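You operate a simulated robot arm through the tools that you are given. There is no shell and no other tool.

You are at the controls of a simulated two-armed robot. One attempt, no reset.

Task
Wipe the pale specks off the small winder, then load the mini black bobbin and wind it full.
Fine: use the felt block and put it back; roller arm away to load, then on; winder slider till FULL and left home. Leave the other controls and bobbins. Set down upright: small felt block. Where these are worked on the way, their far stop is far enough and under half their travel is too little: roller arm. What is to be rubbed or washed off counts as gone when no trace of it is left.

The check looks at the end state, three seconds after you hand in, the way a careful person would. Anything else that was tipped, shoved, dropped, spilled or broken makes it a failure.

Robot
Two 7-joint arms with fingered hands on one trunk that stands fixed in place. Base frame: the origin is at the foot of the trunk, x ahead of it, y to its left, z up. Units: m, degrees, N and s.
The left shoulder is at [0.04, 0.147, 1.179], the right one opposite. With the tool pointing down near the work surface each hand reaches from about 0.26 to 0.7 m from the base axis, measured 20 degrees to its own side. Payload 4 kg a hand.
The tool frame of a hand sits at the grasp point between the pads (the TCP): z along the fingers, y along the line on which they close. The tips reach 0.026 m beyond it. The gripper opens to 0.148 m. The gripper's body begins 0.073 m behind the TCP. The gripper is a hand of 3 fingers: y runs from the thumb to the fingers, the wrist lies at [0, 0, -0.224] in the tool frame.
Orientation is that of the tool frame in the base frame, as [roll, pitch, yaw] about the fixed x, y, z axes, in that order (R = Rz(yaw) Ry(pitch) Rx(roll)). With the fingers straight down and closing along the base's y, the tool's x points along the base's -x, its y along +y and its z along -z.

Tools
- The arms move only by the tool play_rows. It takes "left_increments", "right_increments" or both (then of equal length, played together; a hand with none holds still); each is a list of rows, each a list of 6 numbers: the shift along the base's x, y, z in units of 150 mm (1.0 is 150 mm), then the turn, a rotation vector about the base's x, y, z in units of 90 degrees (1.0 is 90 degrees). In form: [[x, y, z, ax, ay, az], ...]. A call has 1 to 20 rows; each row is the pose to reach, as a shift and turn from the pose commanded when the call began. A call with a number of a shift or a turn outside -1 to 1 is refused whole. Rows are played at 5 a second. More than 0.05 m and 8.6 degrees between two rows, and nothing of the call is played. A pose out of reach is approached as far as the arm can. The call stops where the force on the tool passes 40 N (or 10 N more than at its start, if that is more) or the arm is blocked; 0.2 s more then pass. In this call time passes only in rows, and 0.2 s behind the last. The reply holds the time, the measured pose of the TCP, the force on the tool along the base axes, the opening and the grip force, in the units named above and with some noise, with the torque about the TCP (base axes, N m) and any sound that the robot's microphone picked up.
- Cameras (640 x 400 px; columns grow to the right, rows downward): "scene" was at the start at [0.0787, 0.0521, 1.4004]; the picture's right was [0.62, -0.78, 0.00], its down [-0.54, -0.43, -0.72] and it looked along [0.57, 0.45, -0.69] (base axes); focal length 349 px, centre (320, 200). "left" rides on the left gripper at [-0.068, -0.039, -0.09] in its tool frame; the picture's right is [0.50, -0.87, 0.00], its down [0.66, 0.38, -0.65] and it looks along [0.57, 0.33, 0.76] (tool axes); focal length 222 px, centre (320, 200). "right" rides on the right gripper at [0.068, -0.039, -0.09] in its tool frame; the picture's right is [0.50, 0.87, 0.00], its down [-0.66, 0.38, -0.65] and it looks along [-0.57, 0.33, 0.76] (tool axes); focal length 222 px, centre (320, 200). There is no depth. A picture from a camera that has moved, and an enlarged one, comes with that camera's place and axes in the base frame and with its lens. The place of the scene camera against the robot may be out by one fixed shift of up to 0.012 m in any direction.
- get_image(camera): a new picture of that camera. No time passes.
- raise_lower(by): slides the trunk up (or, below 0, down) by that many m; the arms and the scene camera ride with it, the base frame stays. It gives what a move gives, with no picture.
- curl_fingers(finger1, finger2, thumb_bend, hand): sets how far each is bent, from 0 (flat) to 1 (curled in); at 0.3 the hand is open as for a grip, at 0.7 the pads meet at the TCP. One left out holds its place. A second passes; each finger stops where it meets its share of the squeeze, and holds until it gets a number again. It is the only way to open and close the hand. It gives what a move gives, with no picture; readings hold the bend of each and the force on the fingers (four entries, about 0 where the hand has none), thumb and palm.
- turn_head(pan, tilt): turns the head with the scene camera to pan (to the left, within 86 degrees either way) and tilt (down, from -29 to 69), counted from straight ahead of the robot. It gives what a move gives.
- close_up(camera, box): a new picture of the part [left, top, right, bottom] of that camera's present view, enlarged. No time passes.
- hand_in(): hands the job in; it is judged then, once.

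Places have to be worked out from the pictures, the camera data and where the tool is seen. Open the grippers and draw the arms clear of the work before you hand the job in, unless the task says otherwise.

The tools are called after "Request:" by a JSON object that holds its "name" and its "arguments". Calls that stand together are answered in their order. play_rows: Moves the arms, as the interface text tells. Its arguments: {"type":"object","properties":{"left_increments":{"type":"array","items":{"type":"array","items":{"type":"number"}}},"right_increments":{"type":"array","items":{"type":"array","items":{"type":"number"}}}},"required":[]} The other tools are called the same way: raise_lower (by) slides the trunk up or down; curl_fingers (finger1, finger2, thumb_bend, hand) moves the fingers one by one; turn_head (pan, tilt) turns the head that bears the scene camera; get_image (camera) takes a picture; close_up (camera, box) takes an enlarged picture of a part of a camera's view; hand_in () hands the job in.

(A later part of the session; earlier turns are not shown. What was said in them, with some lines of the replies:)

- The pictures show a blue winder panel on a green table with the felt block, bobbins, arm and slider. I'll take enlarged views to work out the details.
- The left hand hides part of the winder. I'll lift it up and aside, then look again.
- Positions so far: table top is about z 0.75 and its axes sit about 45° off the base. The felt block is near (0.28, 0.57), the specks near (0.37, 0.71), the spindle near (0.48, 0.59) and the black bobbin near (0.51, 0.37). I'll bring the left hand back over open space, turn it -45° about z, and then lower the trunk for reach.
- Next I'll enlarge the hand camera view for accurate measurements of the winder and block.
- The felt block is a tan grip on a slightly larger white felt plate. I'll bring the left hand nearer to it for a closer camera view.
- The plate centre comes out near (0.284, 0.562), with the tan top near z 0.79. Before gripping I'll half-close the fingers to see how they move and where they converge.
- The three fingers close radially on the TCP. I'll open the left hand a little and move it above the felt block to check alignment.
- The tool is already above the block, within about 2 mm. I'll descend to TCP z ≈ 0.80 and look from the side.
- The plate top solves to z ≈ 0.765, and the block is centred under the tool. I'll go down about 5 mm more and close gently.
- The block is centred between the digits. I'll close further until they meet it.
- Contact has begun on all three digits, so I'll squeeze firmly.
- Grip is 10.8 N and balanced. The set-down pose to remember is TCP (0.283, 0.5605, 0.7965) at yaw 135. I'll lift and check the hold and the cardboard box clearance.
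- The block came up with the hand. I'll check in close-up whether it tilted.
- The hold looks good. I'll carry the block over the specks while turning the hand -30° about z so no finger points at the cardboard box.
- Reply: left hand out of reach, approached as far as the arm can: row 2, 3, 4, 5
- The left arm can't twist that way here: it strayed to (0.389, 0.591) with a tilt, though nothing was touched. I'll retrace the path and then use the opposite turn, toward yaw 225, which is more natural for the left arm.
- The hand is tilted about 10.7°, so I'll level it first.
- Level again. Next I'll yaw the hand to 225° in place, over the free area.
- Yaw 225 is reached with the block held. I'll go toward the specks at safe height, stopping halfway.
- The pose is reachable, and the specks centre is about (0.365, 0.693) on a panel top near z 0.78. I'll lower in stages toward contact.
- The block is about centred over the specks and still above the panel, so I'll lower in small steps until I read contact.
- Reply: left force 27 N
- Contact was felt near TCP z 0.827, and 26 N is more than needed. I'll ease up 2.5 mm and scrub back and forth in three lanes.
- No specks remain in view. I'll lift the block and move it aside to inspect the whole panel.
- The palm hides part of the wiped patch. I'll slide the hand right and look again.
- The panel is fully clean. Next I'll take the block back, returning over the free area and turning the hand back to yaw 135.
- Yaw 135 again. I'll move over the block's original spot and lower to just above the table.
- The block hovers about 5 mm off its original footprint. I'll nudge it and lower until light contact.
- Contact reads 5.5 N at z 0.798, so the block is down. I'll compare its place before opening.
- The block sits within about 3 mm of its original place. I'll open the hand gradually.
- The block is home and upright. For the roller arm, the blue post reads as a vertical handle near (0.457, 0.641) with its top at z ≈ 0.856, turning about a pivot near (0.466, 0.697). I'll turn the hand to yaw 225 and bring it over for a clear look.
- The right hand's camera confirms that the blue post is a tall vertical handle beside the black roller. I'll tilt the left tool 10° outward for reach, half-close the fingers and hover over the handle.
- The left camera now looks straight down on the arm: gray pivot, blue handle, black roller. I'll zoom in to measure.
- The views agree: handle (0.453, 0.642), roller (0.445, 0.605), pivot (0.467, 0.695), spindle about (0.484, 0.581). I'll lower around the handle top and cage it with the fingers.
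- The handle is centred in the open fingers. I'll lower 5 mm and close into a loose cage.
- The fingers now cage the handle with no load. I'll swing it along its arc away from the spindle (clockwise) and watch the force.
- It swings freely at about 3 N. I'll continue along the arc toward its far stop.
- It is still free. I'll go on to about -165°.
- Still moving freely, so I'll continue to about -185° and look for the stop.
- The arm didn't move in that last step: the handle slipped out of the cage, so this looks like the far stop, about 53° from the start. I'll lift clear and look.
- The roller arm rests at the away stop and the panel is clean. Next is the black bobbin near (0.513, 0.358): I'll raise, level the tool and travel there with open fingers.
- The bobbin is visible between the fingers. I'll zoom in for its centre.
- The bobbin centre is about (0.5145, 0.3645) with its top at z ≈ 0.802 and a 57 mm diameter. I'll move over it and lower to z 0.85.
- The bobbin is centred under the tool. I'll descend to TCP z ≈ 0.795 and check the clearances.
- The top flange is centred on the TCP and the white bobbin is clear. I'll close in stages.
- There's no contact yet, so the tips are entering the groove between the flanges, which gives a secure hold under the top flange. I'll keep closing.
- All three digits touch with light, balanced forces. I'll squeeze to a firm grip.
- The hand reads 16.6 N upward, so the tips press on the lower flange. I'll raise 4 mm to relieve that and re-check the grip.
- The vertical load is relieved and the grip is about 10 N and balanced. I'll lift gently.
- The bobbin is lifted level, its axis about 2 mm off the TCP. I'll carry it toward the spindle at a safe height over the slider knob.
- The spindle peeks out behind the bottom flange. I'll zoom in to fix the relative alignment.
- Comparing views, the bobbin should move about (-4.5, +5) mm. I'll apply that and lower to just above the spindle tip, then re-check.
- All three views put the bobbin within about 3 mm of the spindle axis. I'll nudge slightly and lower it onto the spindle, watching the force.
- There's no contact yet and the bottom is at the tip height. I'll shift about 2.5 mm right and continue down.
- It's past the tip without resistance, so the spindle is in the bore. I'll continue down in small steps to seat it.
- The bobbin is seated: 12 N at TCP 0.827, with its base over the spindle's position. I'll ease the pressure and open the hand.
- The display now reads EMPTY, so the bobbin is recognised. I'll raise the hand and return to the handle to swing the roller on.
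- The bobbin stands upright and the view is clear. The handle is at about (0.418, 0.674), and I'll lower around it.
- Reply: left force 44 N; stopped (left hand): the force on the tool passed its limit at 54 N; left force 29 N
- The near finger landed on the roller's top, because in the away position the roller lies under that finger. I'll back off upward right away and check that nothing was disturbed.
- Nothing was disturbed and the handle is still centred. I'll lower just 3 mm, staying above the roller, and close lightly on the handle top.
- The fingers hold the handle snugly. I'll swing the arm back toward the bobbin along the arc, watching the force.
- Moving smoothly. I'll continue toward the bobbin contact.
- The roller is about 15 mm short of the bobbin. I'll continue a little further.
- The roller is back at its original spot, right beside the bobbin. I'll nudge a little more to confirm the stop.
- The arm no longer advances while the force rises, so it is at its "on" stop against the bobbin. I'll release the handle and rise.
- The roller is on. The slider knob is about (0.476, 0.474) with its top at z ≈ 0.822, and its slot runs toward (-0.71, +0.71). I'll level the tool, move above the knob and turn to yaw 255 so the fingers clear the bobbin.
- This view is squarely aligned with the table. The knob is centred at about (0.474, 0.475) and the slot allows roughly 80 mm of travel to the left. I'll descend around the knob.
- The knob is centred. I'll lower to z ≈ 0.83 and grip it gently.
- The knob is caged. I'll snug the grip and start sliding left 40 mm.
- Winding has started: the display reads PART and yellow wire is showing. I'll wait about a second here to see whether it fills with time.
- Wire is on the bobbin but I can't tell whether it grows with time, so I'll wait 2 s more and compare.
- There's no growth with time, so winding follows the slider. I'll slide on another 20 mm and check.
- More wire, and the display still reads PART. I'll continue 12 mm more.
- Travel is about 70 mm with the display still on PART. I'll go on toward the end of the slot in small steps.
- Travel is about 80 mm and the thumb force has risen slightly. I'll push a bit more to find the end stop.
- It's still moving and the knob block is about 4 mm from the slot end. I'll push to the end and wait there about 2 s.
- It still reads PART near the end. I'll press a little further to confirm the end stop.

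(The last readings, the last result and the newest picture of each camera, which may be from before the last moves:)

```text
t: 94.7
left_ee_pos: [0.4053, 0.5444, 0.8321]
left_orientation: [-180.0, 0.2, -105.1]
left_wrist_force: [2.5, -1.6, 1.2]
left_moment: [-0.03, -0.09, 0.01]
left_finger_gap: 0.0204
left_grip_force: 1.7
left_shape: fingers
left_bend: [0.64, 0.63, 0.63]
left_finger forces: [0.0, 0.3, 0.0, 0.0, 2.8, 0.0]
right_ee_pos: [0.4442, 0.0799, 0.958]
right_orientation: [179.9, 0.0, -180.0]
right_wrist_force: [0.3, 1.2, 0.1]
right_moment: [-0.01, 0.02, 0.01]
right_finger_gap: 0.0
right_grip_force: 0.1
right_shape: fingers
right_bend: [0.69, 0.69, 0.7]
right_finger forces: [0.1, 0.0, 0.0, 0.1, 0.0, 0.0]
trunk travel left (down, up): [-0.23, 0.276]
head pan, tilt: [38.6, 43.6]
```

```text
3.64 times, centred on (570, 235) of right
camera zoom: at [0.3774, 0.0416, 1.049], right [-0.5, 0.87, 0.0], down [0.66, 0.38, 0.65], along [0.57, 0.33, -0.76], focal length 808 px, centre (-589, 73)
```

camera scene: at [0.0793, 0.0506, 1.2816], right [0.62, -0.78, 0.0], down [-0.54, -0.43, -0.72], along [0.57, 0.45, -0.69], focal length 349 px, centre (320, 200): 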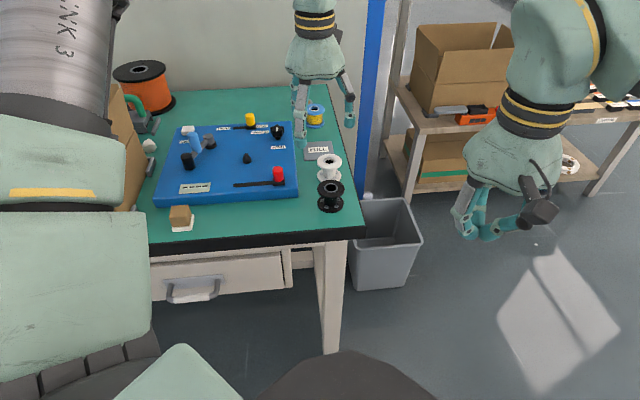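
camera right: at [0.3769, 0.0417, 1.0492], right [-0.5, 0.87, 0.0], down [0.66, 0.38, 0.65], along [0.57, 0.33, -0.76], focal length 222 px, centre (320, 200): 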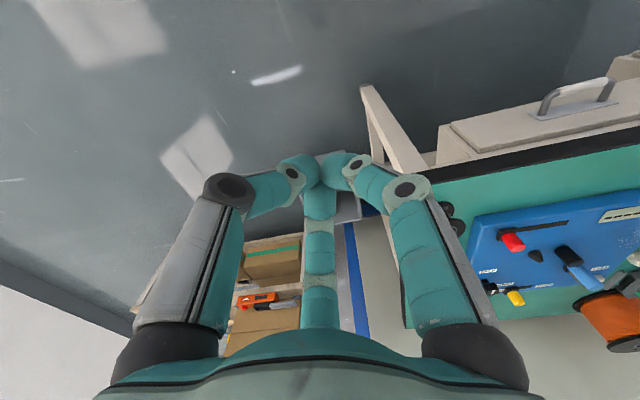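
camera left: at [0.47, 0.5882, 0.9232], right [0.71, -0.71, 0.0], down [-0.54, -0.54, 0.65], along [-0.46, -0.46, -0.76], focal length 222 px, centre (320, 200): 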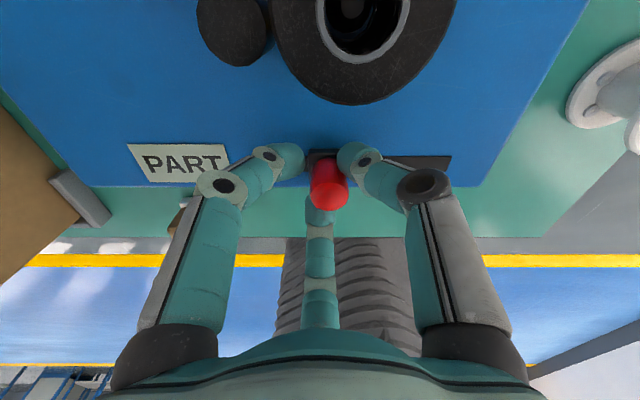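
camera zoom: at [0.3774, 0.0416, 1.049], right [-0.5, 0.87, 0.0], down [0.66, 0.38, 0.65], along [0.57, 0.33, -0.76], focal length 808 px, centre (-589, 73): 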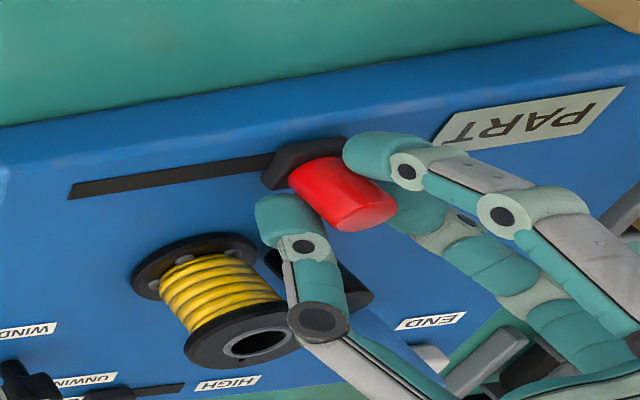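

The slider is at the end stop. I'll hold here 3 s and compare the wire and display.

Request:
{"name": "play_rows", "arguments": {"left_increments": [[0, 0, 0, 0, 0, 0], [0, 0, 0, 0, 0, 0], [0, 0, 0, 0, 0, 0], [0, 0, 0, 0, 0, 0], [0, 0, 0, 0, 0, 0], [0, 0, 0, 0, 0, 0], [0, 0, 0, 0, 0, 0], [0, 0, 0, 0, 0, 0], [0, 0, 0, 0, 0, 0], [0, 0, 0, 0, 0, 0], [0, 0, 0, 0, 0, 0], [0, 0, 0, 0, 0, 0], [0, 0, 0, 0, 0, 0], [0, 0, 0, 0, 0, 0]]}}

Request:
{"name": "close_up", "arguments": {"camera": "right", "box": [500, 180, 640, 290]}}

Request:
{"name": "close_up", "arguments": {"camera": "scene", "box": [200, 100, 300, 200]}}

```text
t: 97.7
left_ee_pos: [0.4044, 0.5445, 0.8312]
left_orientation: [180.0, 0.3, -105.0]
left_wrist_force: [3.8, -1.8, 0.8]
left_moment: [-0.04, -0.11, -0.02]
left_finger_gap: 0.0208
left_grip_force: 1.8
left_shape: fingers
left_bend: [0.64, 0.63, 0.62]
left_finger forces: [0.1, 0.4, 0.0, 0.0, 3.2, 0.0]
right_ee_pos: [0.4447, 0.0806, 0.9577]
right_orientation: [180.0, 0.0, 180.0]
right_wrist_force: [0.2, 0.8, -0.3]
right_moment: [-0.02, -0.03, -0.02]
right_finger_gap: 0.0003
right_grip_force: 0.1
right_shape: fingers
right_bend: [0.69, 0.69, 0.7]
right_finger forces: [0.0, 0.0, 0.0, 0.0, 0.0, 0.0]
trunk travel left (down, up): [-0.23, 0.276]
head pan, tilt: [38.6, 43.6]
```

```text
3.64 times, centred on (570, 235) of right
camera zoom: at [0.3773, 0.0416, 1.049], right [-0.5, 0.87, 0.0], down [0.66, 0.38, 0.65], along [0.57, 0.33, -0.76], focal length 808 px, centre (-589, 73)
```

zoom: 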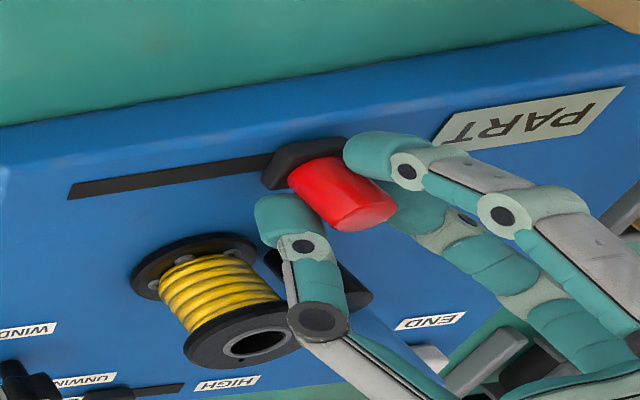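

```text
4.00 times, centred on (250, 150) of scene
camera zoom: at [0.0791, 0.0517, 1.2816], right [0.62, -0.78, 0.0], down [-0.54, -0.43, -0.72], along [0.57, 0.45, -0.69], focal length 1397 px, centre (600, 400)
```

zoom: 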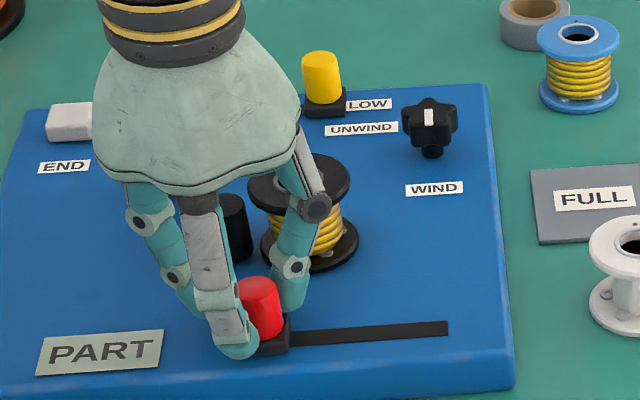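

Time alone adds nothing, so winding comes from slider strokes. I'll slide back halfway and look.

Request:
{"name": "play_rows", "arguments": {"left_increments": [[0.05, -0.05, 0, 0, 0, 0], [0.1, -0.1, 0, 0, 0, 0], [0.15, -0.15, 0, 0, 0, 0], [0.2, -0.2, 0, 0, 0, 0], [0.24, -0.24, 0, 0, 0, 0]]}}

Request:
{"name": "close_up", "arguments": {"camera": "right", "box": [440, 150, 640, 300]}}

Request:
{"name": "close_up", "arguments": {"camera": "scene", "box": [160, 100, 320, 220]}}

```text
t: 98.9
left_ee_pos: [0.4411, 0.509, 0.832]
left_orientation: [180.0, 0.3, -104.9]
left_wrist_force: [-0.5, -1.5, 0.3]
left_moment: [-0.01, 0.03, 0.02]
left_finger_gap: 0.0184
left_grip_force: 0.7
left_shape: fingers
left_bend: [0.63, 0.62, 0.64]
left_finger forces: [0.3, 1.8, 0.0, 0.0, 0.0, 0.0]
right_ee_pos: [0.4442, 0.0806, 0.9605]
right_orientation: [180.0, -0.1, 180.0]
right_wrist_force: [0.6, -0.7, -0.9]
right_moment: [-0.02, -0.02, 0.0]
right_finger_gap: 0.0003
right_grip_force: 0.0
right_shape: fingers
right_bend: [0.69, 0.69, 0.7]
right_finger forces: [0.0, 0.0, 0.1, 0.0, 0.1, 0.0]
trunk travel left (down, up): [-0.23, 0.276]
head pan, tilt: [38.6, 43.6]
```

```text
2.67 times, centred on (540, 225) of right
camera zoom: at [0.3771, 0.0417, 1.049], right [-0.5, 0.87, 0.0], down [0.66, 0.38, 0.65], along [0.57, 0.33, -0.76], focal length 592 px, centre (-267, 133)
```

zoom: 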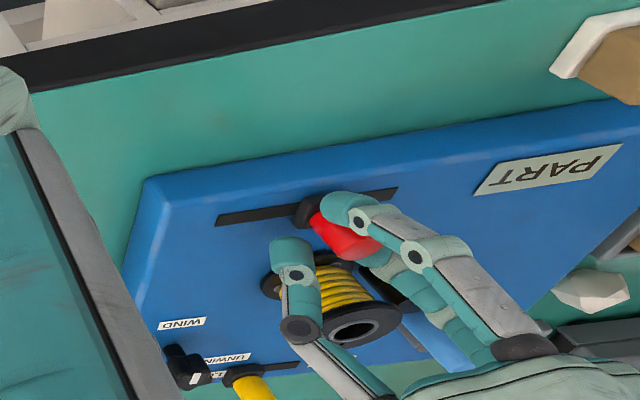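

```text
3.33 times, centred on (240, 160) of scene
camera zoom: at [0.0788, 0.0519, 1.2816], right [0.62, -0.78, 0.0], down [-0.54, -0.43, -0.72], along [0.57, 0.45, -0.69], focal length 1164 px, centre (587, 333)
```

zoom: 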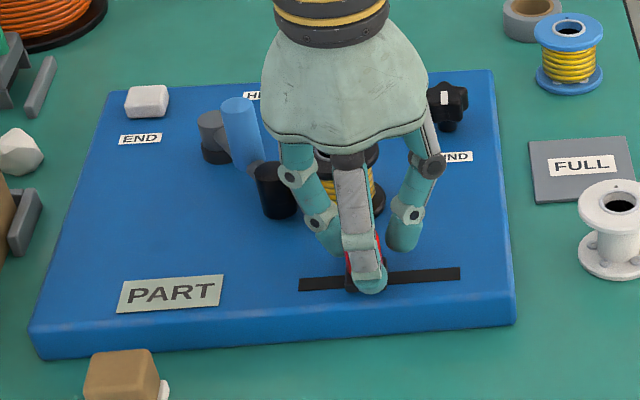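

It still reads PART. I'll return the rest of the way home.

Request:
{"name": "play_rows", "arguments": {"left_increments": [[0.05, -0.05, 0, 0, 0, 0], [0.1, -0.1, 0, 0, 0, 0], [0.15, -0.15, 0, 0, 0, 0], [0.2, -0.2, 0, 0, 0, 0], [0.225, -0.225, 0, 0, 0, 0]]}}

Request:
{"name": "close_up", "arguments": {"camera": "right", "box": [440, 150, 640, 300]}}

Request:
{"name": "close_up", "arguments": {"camera": "scene", "box": [160, 100, 320, 220]}}

Request:
{"name": "get_image", "arguments": {"camera": "left"}}

```text
t: 100.1
left_ee_pos: [0.4756, 0.4768, 0.8316]
left_orientation: [-179.9, 0.2, -105.1]
left_wrist_force: [-1.8, 0.8, 1.9]
left_moment: [0.02, 0.05, 0.02]
left_finger_gap: 0.0194
left_grip_force: 1.2
left_shape: fingers
left_bend: [0.63, 0.63, 0.64]
left_finger forces: [1.3, 1.0, 0.0, 0.0, 0.1, 0.1]
right_ee_pos: [0.4434, 0.0802, 0.9585]
right_orientation: [-179.9, -0.1, -180.0]
right_wrist_force: [-0.2, 0.5, -0.4]
right_moment: [0.0, 0.0, -0.02]
right_finger_gap: 0.0001
right_grip_force: 0.0
right_shape: fingers
right_bend: [0.69, 0.69, 0.7]
right_finger forces: [0.0, 0.0, 0.1, 0.0, 0.0, 0.0]
trunk travel left (down, up): [-0.23, 0.276]
head pan, tilt: [38.6, 43.6]
```

```text
2.67 times, centred on (540, 225) of right
camera zoom: at [0.377, 0.0418, 1.0491], right [-0.5, 0.87, 0.0], down [0.66, 0.38, 0.65], along [0.57, 0.33, -0.76], focal length 592 px, centre (-267, 133)
```

zoom: 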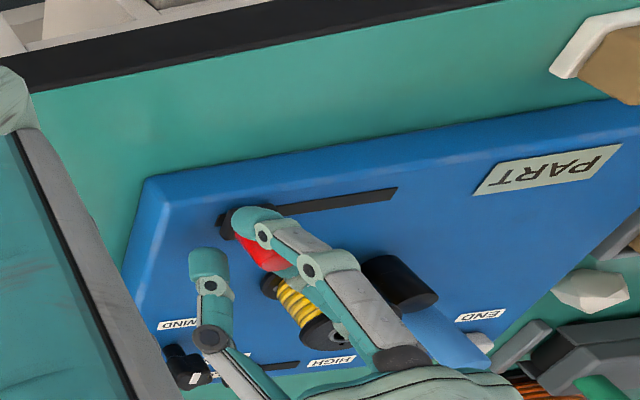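

```text
3.33 times, centred on (240, 160) of scene
camera zoom: at [0.0786, 0.0519, 1.2816], right [0.62, -0.78, 0.0], down [-0.54, -0.43, -0.72], along [0.57, 0.45, -0.69], focal length 1164 px, centre (587, 333)
```

zoom: 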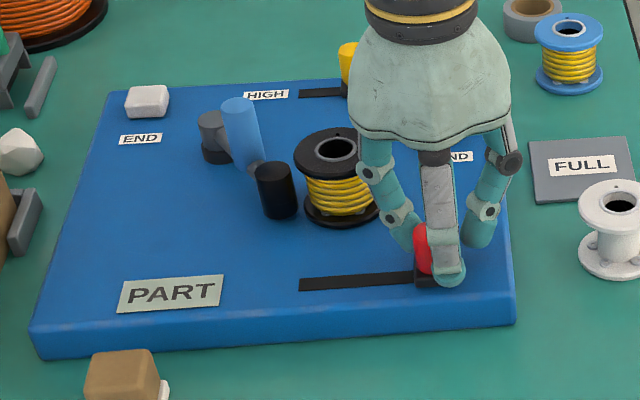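

```text
taken
camera left: at [0.529, 0.5323, 0.9227], right [0.71, -0.71, 0.0], down [-0.54, -0.54, 0.65], along [-0.46, -0.46, -0.76], focal length 222 px, centre (320, 200)
```

left: 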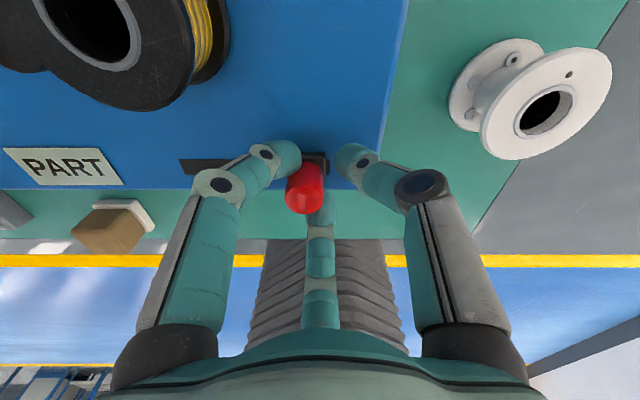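

The knob is about 9 mm short of home in the cage and the wire is nearly up to the flange. I'll push the rest of the way home.

Request:
{"name": "play_rows", "arguments": {"left_increments": [[0.02, -0.02, 0, 0, 0, 0], [0.04, -0.04, 0, 0, 0, 0]]}}

Request:
{"name": "get_image", "arguments": {"camera": "left"}}

Request:
{"name": "close_up", "arguments": {"camera": "scene", "box": [200, 110, 300, 200]}}

```text
t: 100.7
left_ee_pos: [0.4804, 0.4709, 0.8325]
left_orientation: [180.0, 0.3, -105.0]
left_wrist_force: [-0.5, 1.1, 1.2]
left_moment: [0.03, 0.02, 0.01]
left_finger_gap: 0.0196
left_grip_force: 1.4
left_shape: fingers
left_bend: [0.62, 0.63, 0.64]
left_finger forces: [1.5, 0.7, 0.1, 0.0, 0.0, 0.0]
right_ee_pos: [0.4452, 0.081, 0.9592]
right_orientation: [-180.0, -0.1, -180.0]
right_wrist_force: [0.1, 0.2, -0.6]
right_moment: [-0.02, 0.01, -0.03]
right_finger_gap: 0.0001
right_grip_force: 0.0
right_shape: fingers
right_bend: [0.69, 0.69, 0.7]
right_finger forces: [0.0, 0.0, 0.0, 0.0, 0.1, 0.0]
trunk travel left (down, up): [-0.23, 0.276]
head pan, tilt: [38.6, 43.6]
```

```text
taken
camera left: at [0.535, 0.5256, 0.9227], right [0.71, -0.71, 0.0], down [-0.54, -0.54, 0.65], along [-0.46, -0.46, -0.76], focal length 222 px, centre (320, 200)
```

left: 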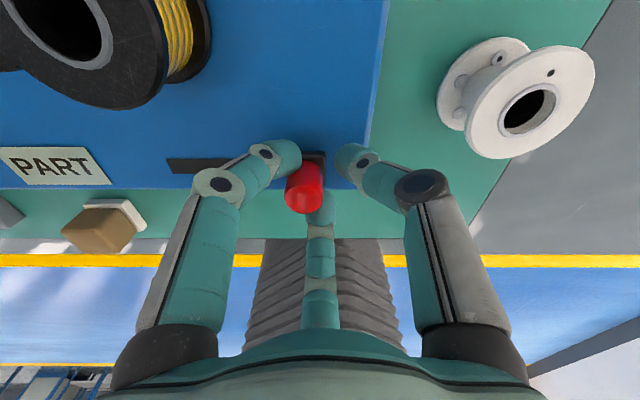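

```text
4.44 times, centred on (250, 155) of scene
camera zoom: at [0.0788, 0.052, 1.2816], right [0.62, -0.78, 0.0], down [-0.54, -0.43, -0.72], along [0.57, 0.45, -0.69], focal length 1552 px, centre (631, 400)
```

zoom: 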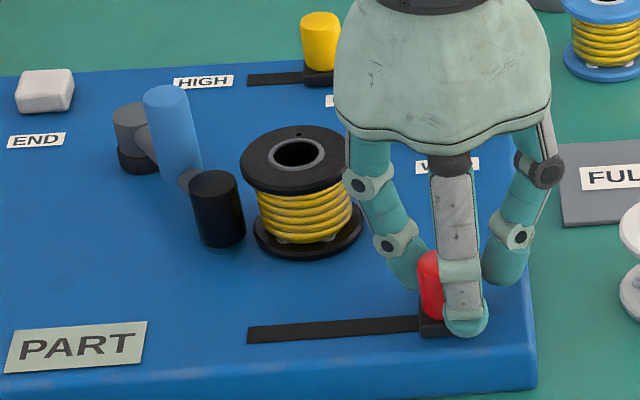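

The wire is close to the flange. I'll start a second stroke left in small increments, checking for FULL.

Request:
{"name": "play_rows", "arguments": {"left_increments": [[-0.05, 0.05, 0, 0, 0, 0], [-0.1, 0.1, 0, 0, 0, 0], [-0.15, 0.15, 0, 0, 0, 0], [-0.2, 0.2, 0, 0, 0, 0]]}}

Request:
{"name": "close_up", "arguments": {"camera": "scene", "box": [160, 100, 320, 220]}}

Request:
{"name": "close_up", "arguments": {"camera": "right", "box": [440, 150, 640, 300]}}

```text
t: 101.7
left_ee_pos: [0.4481, 0.5002, 0.8326]
left_orientation: [180.0, 0.2, -105.0]
left_wrist_force: [-0.7, -0.8, 1.1]
left_moment: [-0.02, 0.03, 0.04]
left_finger_gap: 0.0175
left_grip_force: 1.2
left_shape: fingers
left_bend: [0.64, 0.63, 0.64]
left_finger forces: [0.4, 1.2, 0.1, 0.0, 0.0, 0.0]
right_ee_pos: [0.4439, 0.0802, 0.9592]
right_orientation: [-179.9, -0.2, -179.9]
right_wrist_force: [0.0, 0.4, -0.5]
right_moment: [-0.04, 0.01, -0.01]
right_finger_gap: 0.0005
right_grip_force: 0.1
right_shape: fingers
right_bend: [0.69, 0.69, 0.7]
right_finger forces: [0.0, 0.0, 0.0, 0.0, 0.1, 0.0]
trunk travel left (down, up): [-0.23, 0.276]
head pan, tilt: [38.6, 43.6]
```

```text
3.33 times, centred on (240, 160) of scene
camera zoom: at [0.0783, 0.0521, 1.2816], right [0.62, -0.78, 0.0], down [-0.54, -0.43, -0.72], along [0.57, 0.45, -0.69], focal length 1164 px, centre (587, 333)
```

zoom: 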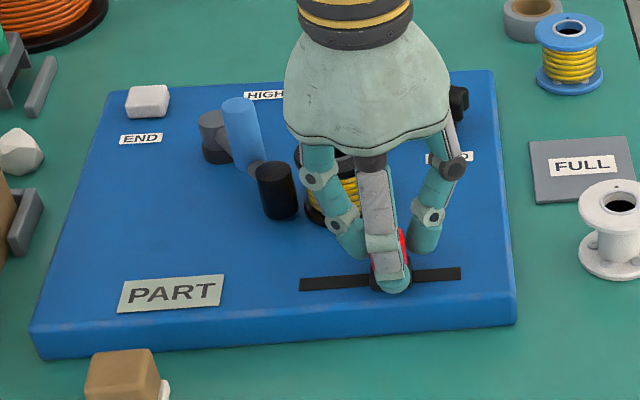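

```text
2.67 times, centred on (540, 225) of right
camera zoom: at [0.3767, 0.042, 1.0492], right [-0.5, 0.87, 0.0], down [0.66, 0.38, 0.65], along [0.57, 0.33, -0.76], focal length 592 px, centre (-267, 133)
```

zoom: 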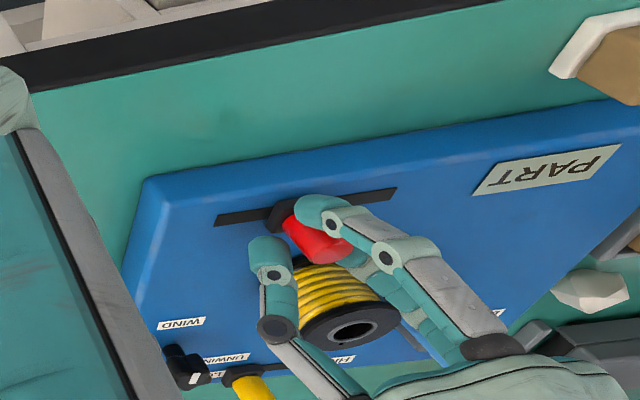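

Still PART. I'll continue left.

Request:
{"name": "play_rows", "arguments": {"left_increments": [[-0.05, 0.05, 0, 0, 0, 0], [-0.1, 0.1, 0, 0, 0, 0], [-0.15, 0.15, 0, 0, 0, 0]]}}

Request:
{"name": "close_up", "arguments": {"camera": "scene", "box": [160, 100, 320, 220]}}

Request:
{"name": "close_up", "arguments": {"camera": "right", "box": [440, 150, 640, 300]}}

```text
t: 102.5
left_ee_pos: [0.426, 0.5233, 0.8298]
left_orientation: [180.0, 0.2, -105.0]
left_wrist_force: [-0.5, -0.8, 1.1]
left_moment: [-0.05, 0.02, -0.04]
left_finger_gap: 0.0179
left_grip_force: 0.4
left_shape: fingers
left_bend: [0.64, 0.62, 0.64]
left_finger forces: [0.1, 1.6, 0.1, 0.1, 0.3, 0.1]
right_ee_pos: [0.4432, 0.0801, 0.959]
right_orientation: [179.9, -0.1, 179.9]
right_wrist_force: [-0.2, -0.5, -0.1]
right_moment: [0.0, 0.04, 0.02]
right_finger_gap: 0.0003
right_grip_force: 0.1
right_shape: fingers
right_bend: [0.69, 0.69, 0.7]
right_finger forces: [0.1, 0.1, 0.1, 0.0, 0.0, 0.0]
trunk travel left (down, up): [-0.23, 0.276]
head pan, tilt: [38.6, 43.6]
```

```text
3.33 times, centred on (240, 160) of scene
camera zoom: at [0.0783, 0.0521, 1.2816], right [0.62, -0.78, 0.0], down [-0.54, -0.43, -0.72], along [0.57, 0.45, -0.69], focal length 1164 px, centre (587, 333)
```

zoom: 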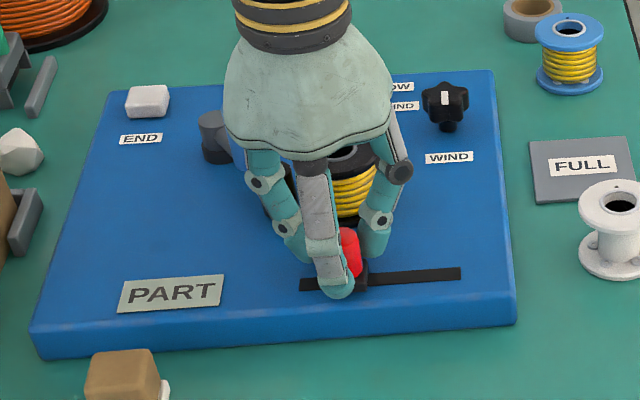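

```text
2.67 times, centred on (540, 225) of right
camera zoom: at [0.3767, 0.0419, 1.0492], right [-0.5, 0.87, 0.0], down [0.66, 0.38, 0.65], along [0.57, 0.33, -0.76], focal length 592 px, centre (-267, 133)
```

zoom: 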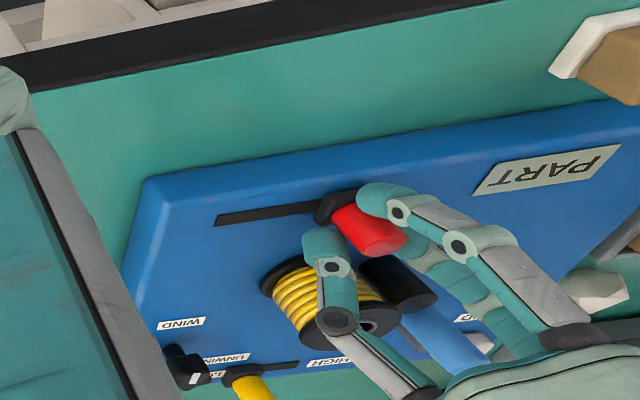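

The wire is nearly at the flange edge. I'll continue in 12 mm steps.

Request:
{"name": "play_rows", "arguments": {"left_increments": [[-0.03, 0.03, 0, 0, 0, 0], [-0.06, 0.06, 0, 0, 0, 0]]}}

Request:
{"name": "close_up", "arguments": {"camera": "right", "box": [440, 150, 640, 300]}}

Request:
{"name": "play_rows", "arguments": {"left_increments": [[-0.03, 0.03, 0, 0, 0, 0], [-0.06, 0.06, 0, 0, 0, 0]]}}

Request:
{"name": "close_up", "arguments": {"camera": "right", "box": [440, 150, 640, 300]}}

```text
t: 103.1
left_ee_pos: [0.418, 0.5304, 0.8304]
left_orientation: [-180.0, 0.3, -105.0]
left_wrist_force: [-0.4, -2.0, -0.6]
left_moment: [-0.03, 0.01, 0.04]
left_finger_gap: 0.0181
left_grip_force: 0.7
left_shape: fingers
left_bend: [0.64, 0.62, 0.64]
left_finger forces: [0.0, 1.1, 0.0, 0.0, 0.6, 0.0]
right_ee_pos: [0.4441, 0.0793, 0.959]
right_orientation: [-180.0, -0.1, -180.0]
right_wrist_force: [-0.2, 0.7, -0.7]
right_moment: [0.0, -0.02, -0.03]
right_finger_gap: 0.0001
right_grip_force: 0.1
right_shape: fingers
right_bend: [0.69, 0.69, 0.7]
right_finger forces: [0.0, 0.1, 0.0, 0.0, 0.1, 0.0]
trunk travel left (down, up): [-0.23, 0.276]
head pan, tilt: [38.6, 43.6]
```

```text
2.67 times, centred on (540, 225) of right
camera zoom: at [0.3768, 0.042, 1.0492], right [-0.5, 0.87, 0.0], down [0.66, 0.38, 0.65], along [0.57, 0.33, -0.76], focal length 592 px, centre (-267, 133)
```

zoom: 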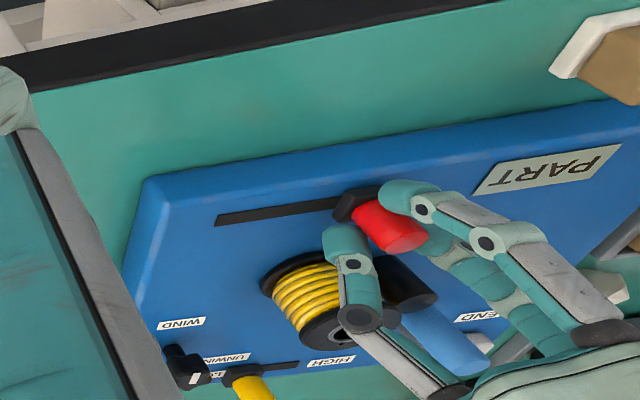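

```text
t: 103.7
left_ee_pos: [0.4083, 0.5393, 0.8318]
left_orientation: [-179.9, 0.2, -104.9]
left_wrist_force: [0.2, 0.4, -1.0]
left_moment: [0.01, -0.04, 0.04]
left_finger_gap: 0.0182
left_grip_force: 0.7
left_shape: fingers
left_bend: [0.64, 0.62, 0.64]
left_finger forces: [0.0, 1.0, 0.0, 0.1, 0.7, 0.0]
right_ee_pos: [0.444, 0.0811, 0.9582]
right_orientation: [180.0, -0.2, -180.0]
right_wrist_force: [-0.4, 0.0, 0.2]
right_moment: [0.0, 0.0, 0.01]
right_finger_gap: 0.0002
right_grip_force: 0.1
right_shape: fingers
right_bend: [0.69, 0.69, 0.7]
right_finger forces: [0.1, 0.0, 0.0, 0.0, 0.0, 0.0]
trunk travel left (down, up): [-0.23, 0.276]
head pan, tilt: [38.6, 43.6]
```

```text
2.67 times, centred on (540, 225) of right
camera zoom: at [0.377, 0.0421, 1.0491], right [-0.5, 0.87, 0.0], down [0.66, 0.38, 0.65], along [0.57, 0.33, -0.76], focal length 592 px, centre (-267, 133)
```

zoom: 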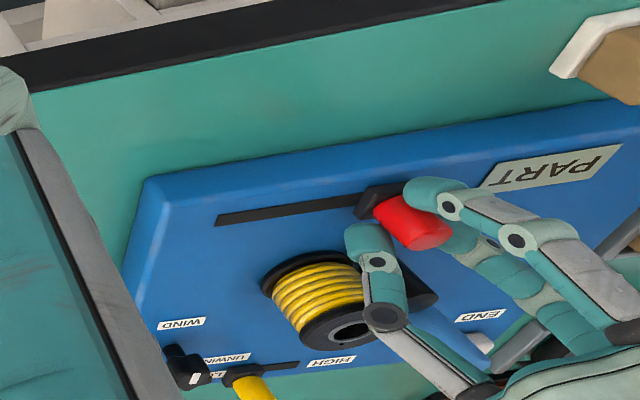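

It still reads PART at the slot's end. I'll start the return stroke and check partway.

Request:
{"name": "play_rows", "arguments": {"left_increments": [[0.05, -0.05, 0, 0, 0, 0], [0.1, -0.1, 0, 0, 0, 0], [0.15, -0.15, 0, 0, 0, 0], [0.2, -0.2, 0, 0, 0, 0]]}}

Request:
{"name": "close_up", "arguments": {"camera": "right", "box": [440, 150, 640, 300]}}

Request:
{"name": "close_up", "arguments": {"camera": "scene", "box": [160, 100, 320, 220]}}

```text
t: 104.7
left_ee_pos: [0.441, 0.5081, 0.8314]
left_orientation: [-180.0, 0.2, -105.1]
left_wrist_force: [-0.5, -0.7, 0.6]
left_moment: [-0.03, 0.04, 0.01]
left_finger_gap: 0.0186
left_grip_force: 1.2
left_shape: fingers
left_bend: [0.63, 0.63, 0.64]
left_finger forces: [0.7, 1.4, 0.1, 0.1, 0.1, 0.1]
right_ee_pos: [0.4442, 0.0801, 0.9581]
right_orientation: [-180.0, -0.1, 180.0]
right_wrist_force: [-1.0, 0.1, -0.4]
right_moment: [-0.02, 0.0, -0.04]
right_finger_gap: 0.0003
right_grip_force: 0.1
right_shape: fingers
right_bend: [0.69, 0.69, 0.7]
right_finger forces: [0.1, 0.0, 0.1, 0.0, 0.0, 0.0]
trunk travel left (down, up): [-0.23, 0.276]
head pan, tilt: [38.6, 43.6]
```

```text
2.67 times, centred on (540, 225) of right
camera zoom: at [0.3772, 0.0416, 1.049], right [-0.5, 0.87, 0.0], down [0.66, 0.38, 0.65], along [0.57, 0.33, -0.76], focal length 592 px, centre (-267, 133)
```

zoom: 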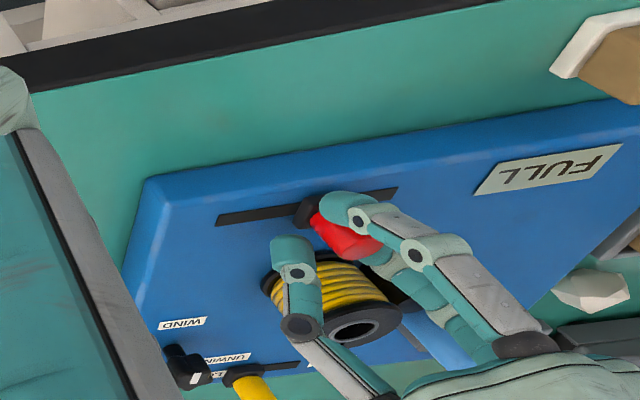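

```text
3.33 times, centred on (240, 160) of scene
camera zoom: at [0.0789, 0.0517, 1.2816], right [0.62, -0.78, 0.0], down [-0.54, -0.43, -0.72], along [0.57, 0.45, -0.69], focal length 1164 px, centre (587, 333)
```

zoom: 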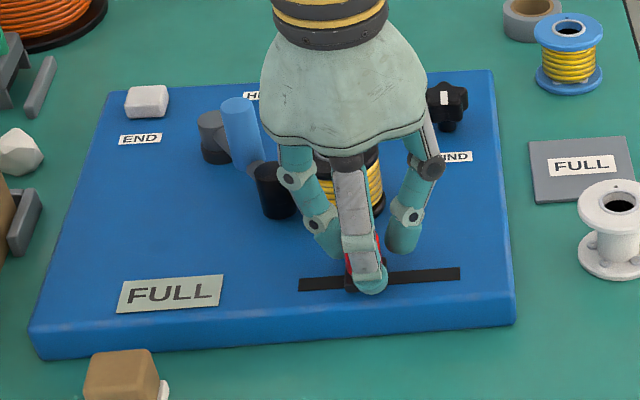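

The display reads FULL. I'll return the slider all the way home to the right.

Request:
{"name": "play_rows", "arguments": {"left_increments": [[0.05, -0.05, 0, 0, 0, 0], [0.1, -0.1, 0, 0, 0, 0], [0.15, -0.15, 0, 0, 0, 0], [0.2, -0.2, 0, 0, 0, 0], [0.24, -0.24, 0, 0, 0, 0], [0.265, -0.265, 0, 0, 0, 0]]}}

Request:
{"name": "get_image", "arguments": {"camera": "left"}}

Request:
{"name": "close_up", "arguments": {"camera": "scene", "box": [160, 100, 320, 220]}}

Request:
{"name": "close_up", "arguments": {"camera": "right", "box": [440, 150, 640, 300]}}

```text
t: 106.1
left_ee_pos: [0.4808, 0.471, 0.8335]
left_orientation: [-180.0, 0.2, -105.0]
left_wrist_force: [-1.3, 0.2, -0.6]
left_moment: [0.02, 0.02, 0.0]
left_finger_gap: 0.0198
left_grip_force: 1.0
left_shape: fingers
left_bend: [0.62, 0.63, 0.64]
left_finger forces: [1.0, 1.1, 0.0, 0.1, 0.0, 0.0]
right_ee_pos: [0.4444, 0.0803, 0.9591]
right_orientation: [-180.0, 0.0, -179.9]
right_wrist_force: [0.4, -0.1, -0.3]
right_moment: [-0.02, 0.03, 0.01]
right_finger_gap: 0.0003
right_grip_force: 0.0
right_shape: fingers
right_bend: [0.69, 0.69, 0.7]
right_finger forces: [0.1, 0.0, 0.1, 0.0, 0.0, 0.1]
trunk travel left (down, up): [-0.23, 0.276]
head pan, tilt: [38.6, 43.6]
```

```text
taken
camera left: at [0.5343, 0.5258, 0.9244], right [0.71, -0.71, 0.0], down [-0.54, -0.54, 0.65], along [-0.46, -0.46, -0.76], focal length 222 px, centre (320, 200)
```

left: 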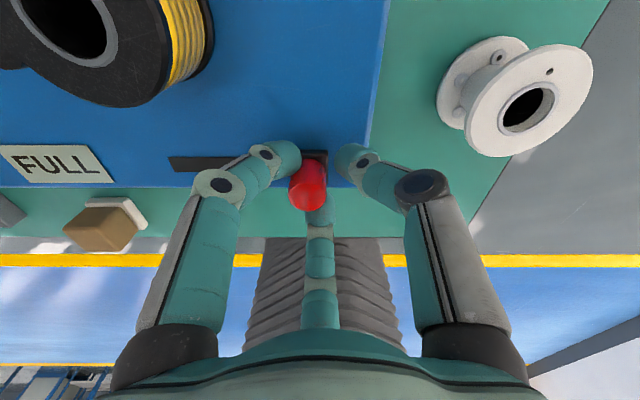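

```text
3.33 times, centred on (240, 160) of scene
camera zoom: at [0.0788, 0.052, 1.2816], right [0.62, -0.78, 0.0], down [-0.54, -0.43, -0.72], along [0.57, 0.45, -0.69], focal length 1164 px, centre (587, 333)
```

zoom: 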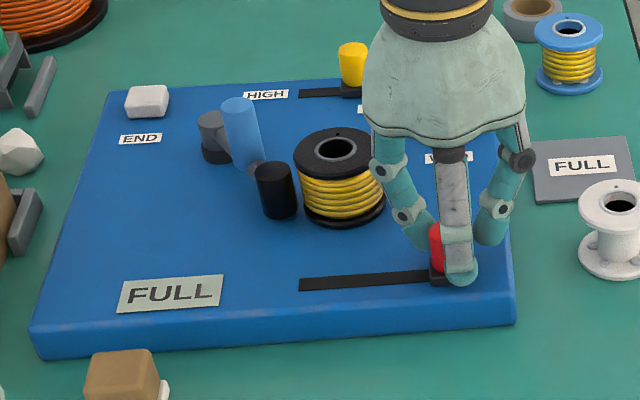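

```text
2.67 times, centred on (540, 225) of right
camera zoom: at [0.3771, 0.0419, 1.0491], right [-0.5, 0.87, 0.0], down [0.66, 0.38, 0.65], along [0.57, 0.33, -0.76], focal length 592 px, centre (-267, 133)
```

zoom: 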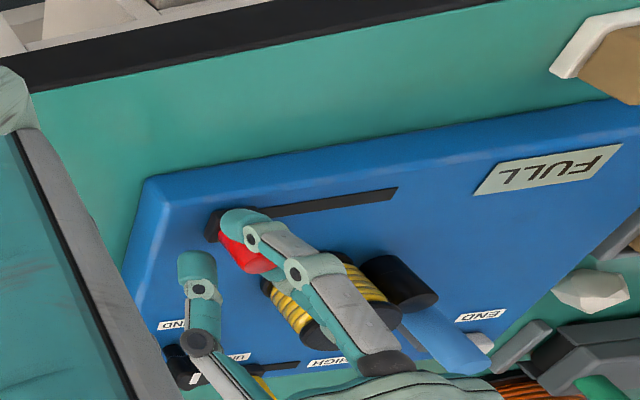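

The slider is nearly or fully home. I'll push a little further right until the stop is felt.

Request:
{"name": "play_rows", "arguments": {"left_increments": [[0.015, -0.015, 0, 0, 0, 0], [0.03, -0.03, 0, 0, 0, 0]]}}

Request:
{"name": "close_up", "arguments": {"camera": "left", "box": [150, 100, 430, 240]}}

Request:
{"name": "close_up", "arguments": {"camera": "scene", "box": [220, 130, 320, 220]}}

```text
t: 106.7
left_ee_pos: [0.4836, 0.4662, 0.8315]
left_orientation: [180.0, 0.2, -105.0]
left_wrist_force: [-1.1, 3.2, 1.0]
left_moment: [0.08, 0.05, -0.01]
left_finger_gap: 0.0225
left_grip_force: 1.1
left_shape: fingers
left_bend: [0.61, 0.64, 0.64]
left_finger forces: [2.6, 0.1, 0.1, 0.0, 0.0, 0.0]
right_ee_pos: [0.4439, 0.0816, 0.9583]
right_orientation: [180.0, -0.1, -180.0]
right_wrist_force: [-0.8, 0.0, -0.6]
right_moment: [0.03, 0.0, 0.01]
right_finger_gap: 0.0
right_grip_force: 0.0
right_shape: fingers
right_bend: [0.69, 0.69, 0.7]
right_finger forces: [0.0, 0.1, 0.1, 0.0, 0.0, 0.0]
trunk travel left (down, up): [-0.23, 0.276]
head pan, tilt: [38.6, 43.6]
```

```text
2.29 times, centred on (290, 170) of left
camera zoom: at [0.538, 0.5221, 0.9236], right [0.71, -0.71, 0.0], down [-0.54, -0.54, 0.65], along [-0.46, -0.46, -0.76], focal length 508 px, centre (389, 269)
```

zoom: 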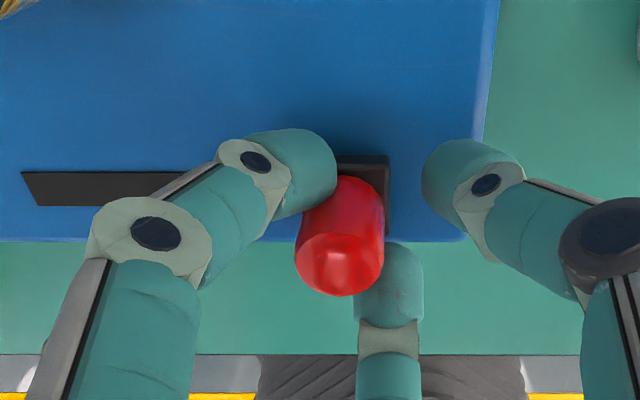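

```text
4.44 times, centred on (270, 175) of scene
camera zoom: at [0.0786, 0.0524, 1.2816], right [0.62, -0.78, 0.0], down [-0.54, -0.43, -0.72], along [0.57, 0.45, -0.69], focal length 1552 px, centre (542, 311)
```

zoom: 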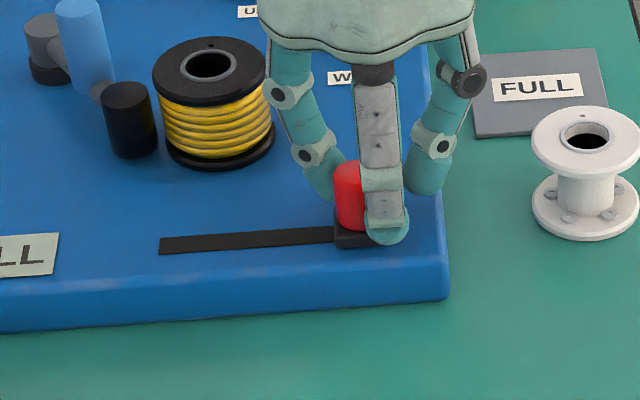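

The block-to-panel-edge distance (about 27 mm) matches the original home position, and the stop is felt. I'll open and lift away.

Request:
{"name": "curl_fingers", "arguments": {"hand": "left", "finger1": 0.51, "finger2": 0.51, "thumb_bend": 0.51}}

Request:
{"name": "play_rows", "arguments": {"left_increments": [[0, 0, 0.15, 0, 0, 0], [0, 0, 0.35, 0, 0, 0], [0, 0, 0.6, 0, 0, 0], [0, 0, 0.8, 0, 0, 0]]}}

Request:
{"name": "get_image", "arguments": {"camera": "left"}}

Request:
{"name": "close_up", "arguments": {"camera": "scene", "box": [140, 90, 360, 240]}}

```text
t: 107.7
left_ee_pos: [0.4843, 0.4665, 0.8319]
left_orientation: [180.0, 0.3, -104.9]
left_wrist_force: [0.2, 0.0, 0.5]
left_moment: [-0.01, -0.01, 0.02]
left_finger_gap: 0.0583
left_grip_force: 0.0
left_shape: fingers
left_bend: [0.51, 0.51, 0.51]
left_finger forces: [0.0, 0.1, 0.0, 0.1, 0.0, 0.0]
right_ee_pos: [0.4443, 0.0787, 0.9587]
right_orientation: [180.0, -0.2, 180.0]
right_wrist_force: [-0.1, 0.2, 0.2]
right_moment: [0.01, 0.0, 0.02]
right_finger_gap: 0.0002
right_grip_force: 0.0
right_shape: fingers
right_bend: [0.69, 0.69, 0.7]
right_finger forces: [0.1, 0.0, 0.0, 0.0, 0.0, 0.0]
trunk travel left (down, up): [-0.23, 0.276]
head pan, tilt: [38.6, 43.6]
```

```text
t: 108.7
left_ee_pos: [0.4819, 0.4661, 0.9531]
left_orientation: [-180.0, 0.2, -105.1]
left_wrist_force: [-0.8, 0.4, 0.0]
left_moment: [-0.01, -0.02, -0.01]
left_finger_gap: 0.0584
left_grip_force: 0.1
left_shape: fingers
left_bend: [0.51, 0.51, 0.51]
left_finger forces: [0.0, 0.0, 0.0, 0.0, 0.0, 0.1]
right_ee_pos: [0.4439, 0.0793, 0.9592]
right_orientation: [179.9, 0.0, -180.0]
right_wrist_force: [0.0, -0.1, 0.2]
right_moment: [-0.03, 0.02, -0.02]
right_finger_gap: 0.0001
right_grip_force: 0.1
right_shape: fingers
right_bend: [0.69, 0.69, 0.7]
right_finger forces: [0.0, 0.0, 0.0, 0.0, 0.0, 0.1]
trunk travel left (down, up): [-0.23, 0.276]
head pan, tilt: [38.6, 43.6]
```

```text
taken
camera left: at [0.5361, 0.5214, 1.045], right [0.71, -0.71, 0.0], down [-0.54, -0.54, 0.65], along [-0.46, -0.46, -0.76], focal length 222 px, centre (320, 200)
```

left: 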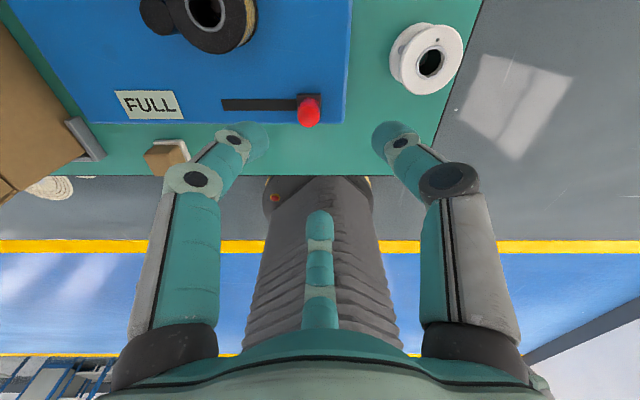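

```text
2.67 times, centred on (250, 165) of scene
camera zoom: at [0.0783, 0.0515, 1.2817], right [0.62, -0.78, 0.0], down [-0.54, -0.43, -0.72], along [0.57, 0.45, -0.69], focal length 932 px, centre (507, 293)
```

zoom: 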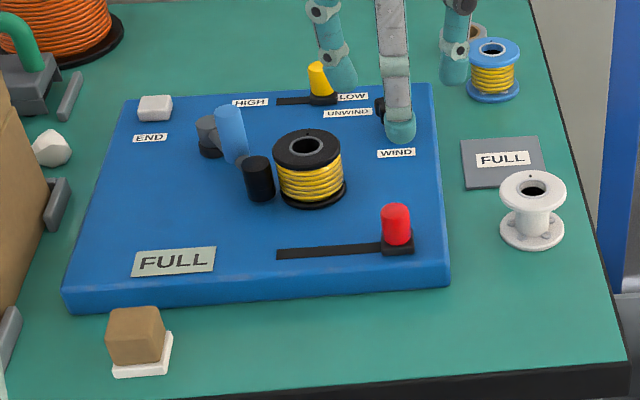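

Everything is as wanted: FULL shown, slider home, roller on, felt block upright in place. I'll draw the left arm back clear and open both hands.

Request:
{"name": "play_rows", "arguments": {"left_increments": [[-0.1, -0.05, 0.25, 0, 0, 0], [-0.3, -0.1, 0.5, 0, 0, 0], [-0.55, -0.2, 0.6, 0, 0, 0], [-0.8, -0.3, 0.65, 0, 0, 0], [-1.0, -0.35, 0.65, 0, 0, 0]]}}

Request:
{"name": "curl_fingers", "arguments": {"hand": "left", "finger1": 0.3, "finger2": 0.3, "thumb_bend": 0.3}}

Request:
{"name": "curl_fingers", "arguments": {"hand": "right", "finger1": 0.3, "finger2": 0.3, "thumb_bend": 0.3}}

Request:
{"name": "get_image", "arguments": {"camera": "scene"}}

Request:
{"name": "close_up", "arguments": {"camera": "scene", "box": [140, 90, 360, 240]}}

```text
t: 109.9
left_ee_pos: [0.3324, 0.4131, 1.048]
left_orientation: [179.9, 0.2, -104.9]
left_wrist_force: [-0.6, 0.0, 0.1]
left_moment: [0.03, 0.0, 0.0]
left_finger_gap: 0.0584
left_grip_force: 0.1
left_shape: fingers
left_bend: [0.51, 0.51, 0.51]
left_finger forces: [0.1, 0.0, 0.0, 0.0, 0.0, 0.0]
right_ee_pos: [0.4437, 0.0792, 0.959]
right_orientation: [-180.0, 0.0, 180.0]
right_wrist_force: [0.0, 0.0, 0.6]
right_moment: [-0.01, 0.01, -0.03]
right_finger_gap: 0.0002
right_grip_force: 0.1
right_shape: fingers
right_bend: [0.69, 0.69, 0.7]
right_finger forces: [0.0, 0.0, 0.0, 0.0, 0.0, 0.1]
trunk travel left (down, up): [-0.23, 0.276]
head pan, tilt: [38.6, 43.6]
```

```text
t: 110.9
left_ee_pos: [0.3339, 0.4136, 1.0488]
left_orientation: [180.0, 0.2, -105.0]
left_wrist_force: [0.6, -0.6, 1.0]
left_moment: [-0.03, -0.01, 0.01]
left_finger_gap: 0.1266
left_grip_force: 0.0
left_shape: fingers
left_bend: [0.3, 0.3, 0.3]
left_finger forces: [0.1, 0.1, 0.0, 0.0, 0.1, 0.0]
right_ee_pos: [0.4438, 0.08, 0.9596]
right_orientation: [-180.0, -0.1, 180.0]
right_wrist_force: [0.1, -0.5, -0.1]
right_moment: [0.0, 0.01, -0.03]
right_finger_gap: 0.0002
right_grip_force: 0.0
right_shape: fingers
right_bend: [0.69, 0.69, 0.7]
right_finger forces: [0.0, 0.0, 0.1, 0.0, 0.0, 0.0]
trunk travel left (down, up): [-0.23, 0.276]
head pan, tilt: [38.6, 43.6]
```

```text
t: 111.9
left_ee_pos: [0.3332, 0.4139, 1.0486]
left_orientation: [180.0, 0.2, -104.9]
left_wrist_force: [0.4, 0.0, -1.4]
left_moment: [0.01, 0.01, 0.0]
left_finger_gap: 0.1266
left_grip_force: 0.2
left_shape: fingers
left_bend: [0.3, 0.3, 0.3]
left_finger forces: [0.0, 0.0, 0.1, 0.0, 0.0, 0.1]
right_ee_pos: [0.4446, 0.0802, 0.9584]
right_orientation: [-179.9, -0.1, 180.0]
right_wrist_force: [0.3, -0.9, -0.6]
right_moment: [0.02, 0.0, -0.01]
right_finger_gap: 0.1265
right_grip_force: 0.1
right_shape: fingers
right_bend: [0.3, 0.3, 0.3]
right_finger forces: [0.0, 0.1, 0.0, 0.0, 0.0, 0.0]
trunk travel left (down, up): [-0.23, 0.276]
head pan, tilt: [38.6, 43.6]
```

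```text
taken
camera scene: at [0.0787, 0.052, 1.2816], right [0.62, -0.78, 0.0], down [-0.54, -0.43, -0.72], along [0.57, 0.45, -0.69], focal length 349 px, centre (320, 200)
```

scene: 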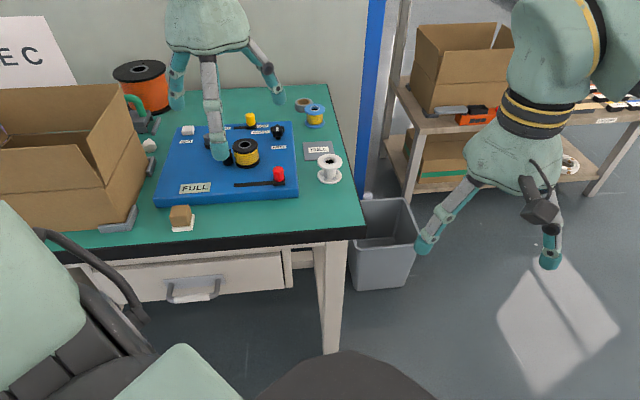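

```text
2.67 times, centred on (250, 165) of scene
camera zoom: at [0.0787, 0.052, 1.2816], right [0.62, -0.78, 0.0], down [-0.54, -0.43, -0.72], along [0.57, 0.45, -0.69], focal length 932 px, centre (507, 293)
```

zoom: 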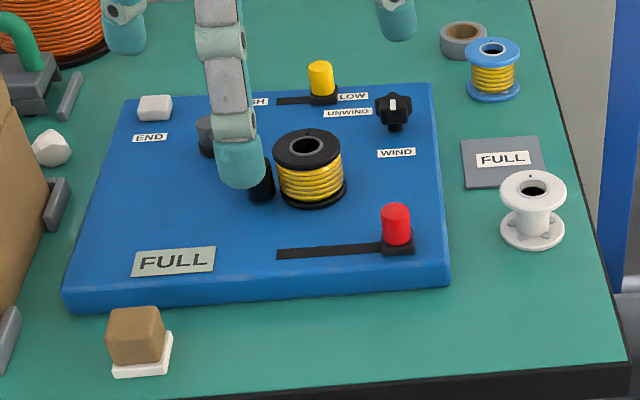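

All items look right and the hands are open. I'll draw the left arm a bit further back and take one last look at the wiped area and block.

Request:
{"name": "play_rows", "arguments": {"left_increments": [[-0.15, 0.05, 0.15, 0, 0, 0], [-0.3, 0.05, 0.3, 0, 0, 0], [-0.4, 0.05, 0.4, 0, 0, 0]]}}

Request:
{"name": "close_up", "arguments": {"camera": "scene", "box": [140, 110, 260, 240]}}

Request:
{"name": "close_up", "arguments": {"camera": "scene", "box": [200, 90, 360, 220]}}

```text
t: 112.7
left_ee_pos: [0.2736, 0.4215, 1.1082]
left_orientation: [180.0, 0.1, -105.0]
left_wrist_force: [0.1, -0.2, 0.1]
left_moment: [0.0, -0.02, 0.01]
left_finger_gap: 0.1268
left_grip_force: 0.1
left_shape: fingers
left_bend: [0.3, 0.3, 0.3]
left_finger forces: [0.1, 0.0, 0.0, 0.1, 0.0, 0.1]
right_ee_pos: [0.4429, 0.0805, 0.9586]
right_orientation: [179.9, 0.1, -180.0]
right_wrist_force: [-0.6, 0.0, -0.1]
right_moment: [0.02, 0.0, 0.02]
right_finger_gap: 0.1264
right_grip_force: 0.0
right_shape: fingers
right_bend: [0.3, 0.3, 0.3]
right_finger forces: [0.1, 0.1, 0.0, 0.0, 0.0, 0.0]
trunk travel left (down, up): [-0.23, 0.276]
head pan, tilt: [38.6, 43.6]
```

```text
3.08 times, centred on (200, 175) of scene
camera zoom: at [0.0783, 0.052, 1.2816], right [0.62, -0.78, 0.0], down [-0.54, -0.43, -0.72], along [0.57, 0.45, -0.69], focal length 1075 px, centre (689, 277)
```

zoom: 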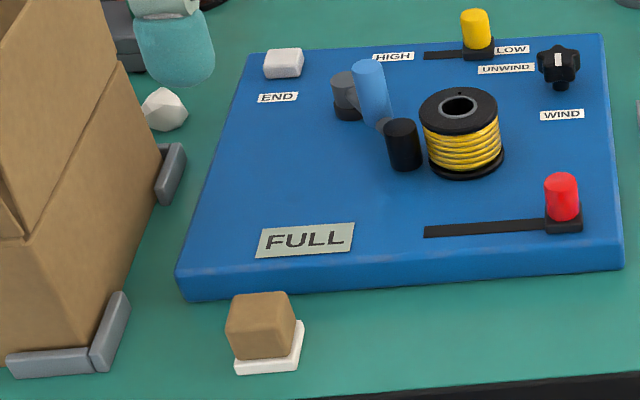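

```text
3.08 times, centred on (280, 155) of scene
camera zoom: at [0.0783, 0.052, 1.2816], right [0.62, -0.78, 0.0], down [-0.54, -0.43, -0.72], along [0.57, 0.45, -0.69], focal length 1075 px, centre (443, 338)
```

zoom: 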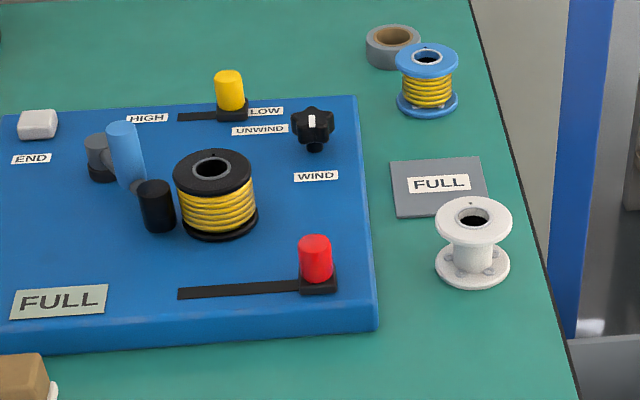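

The panel is spotless, the felt block is upright at home, the roller is on, the bobbin is wound FULL, the slider is home, and both arms are clear with open hands. Handing in.

Request:
{"name": "hand_in", "arguments": {}}

```text
The job is handed in.
```

The job is handed in: the winder is clean, and the mini black bobbin is loaded and wound, with the display reading FULL. The check's verdict hasn't come back.

- **Specks:** wiped off with the felt block. No trace showed in the last close-up.
- **Felt block:** set down upright, within a few millimetres of where it stood.
- **Roller arm:** swung away until it stopped moving (about 53°), then back on against the bobbin before winding.
- **Winder slider:** it took about one and a half back-and-forth strokes to reach FULL. I then left it home against its right-hand stop.
- **Other controls and bobbins:** not touched, and they look unchanged in the final pictures.

While I was lowering onto the handle to swing the arm back on, one finger pressed down on the roller with up to 54 N. I lifted off straight away. The roller still swung freely, and nothing looked moved or damaged.

Both hands are open and clear of the table.
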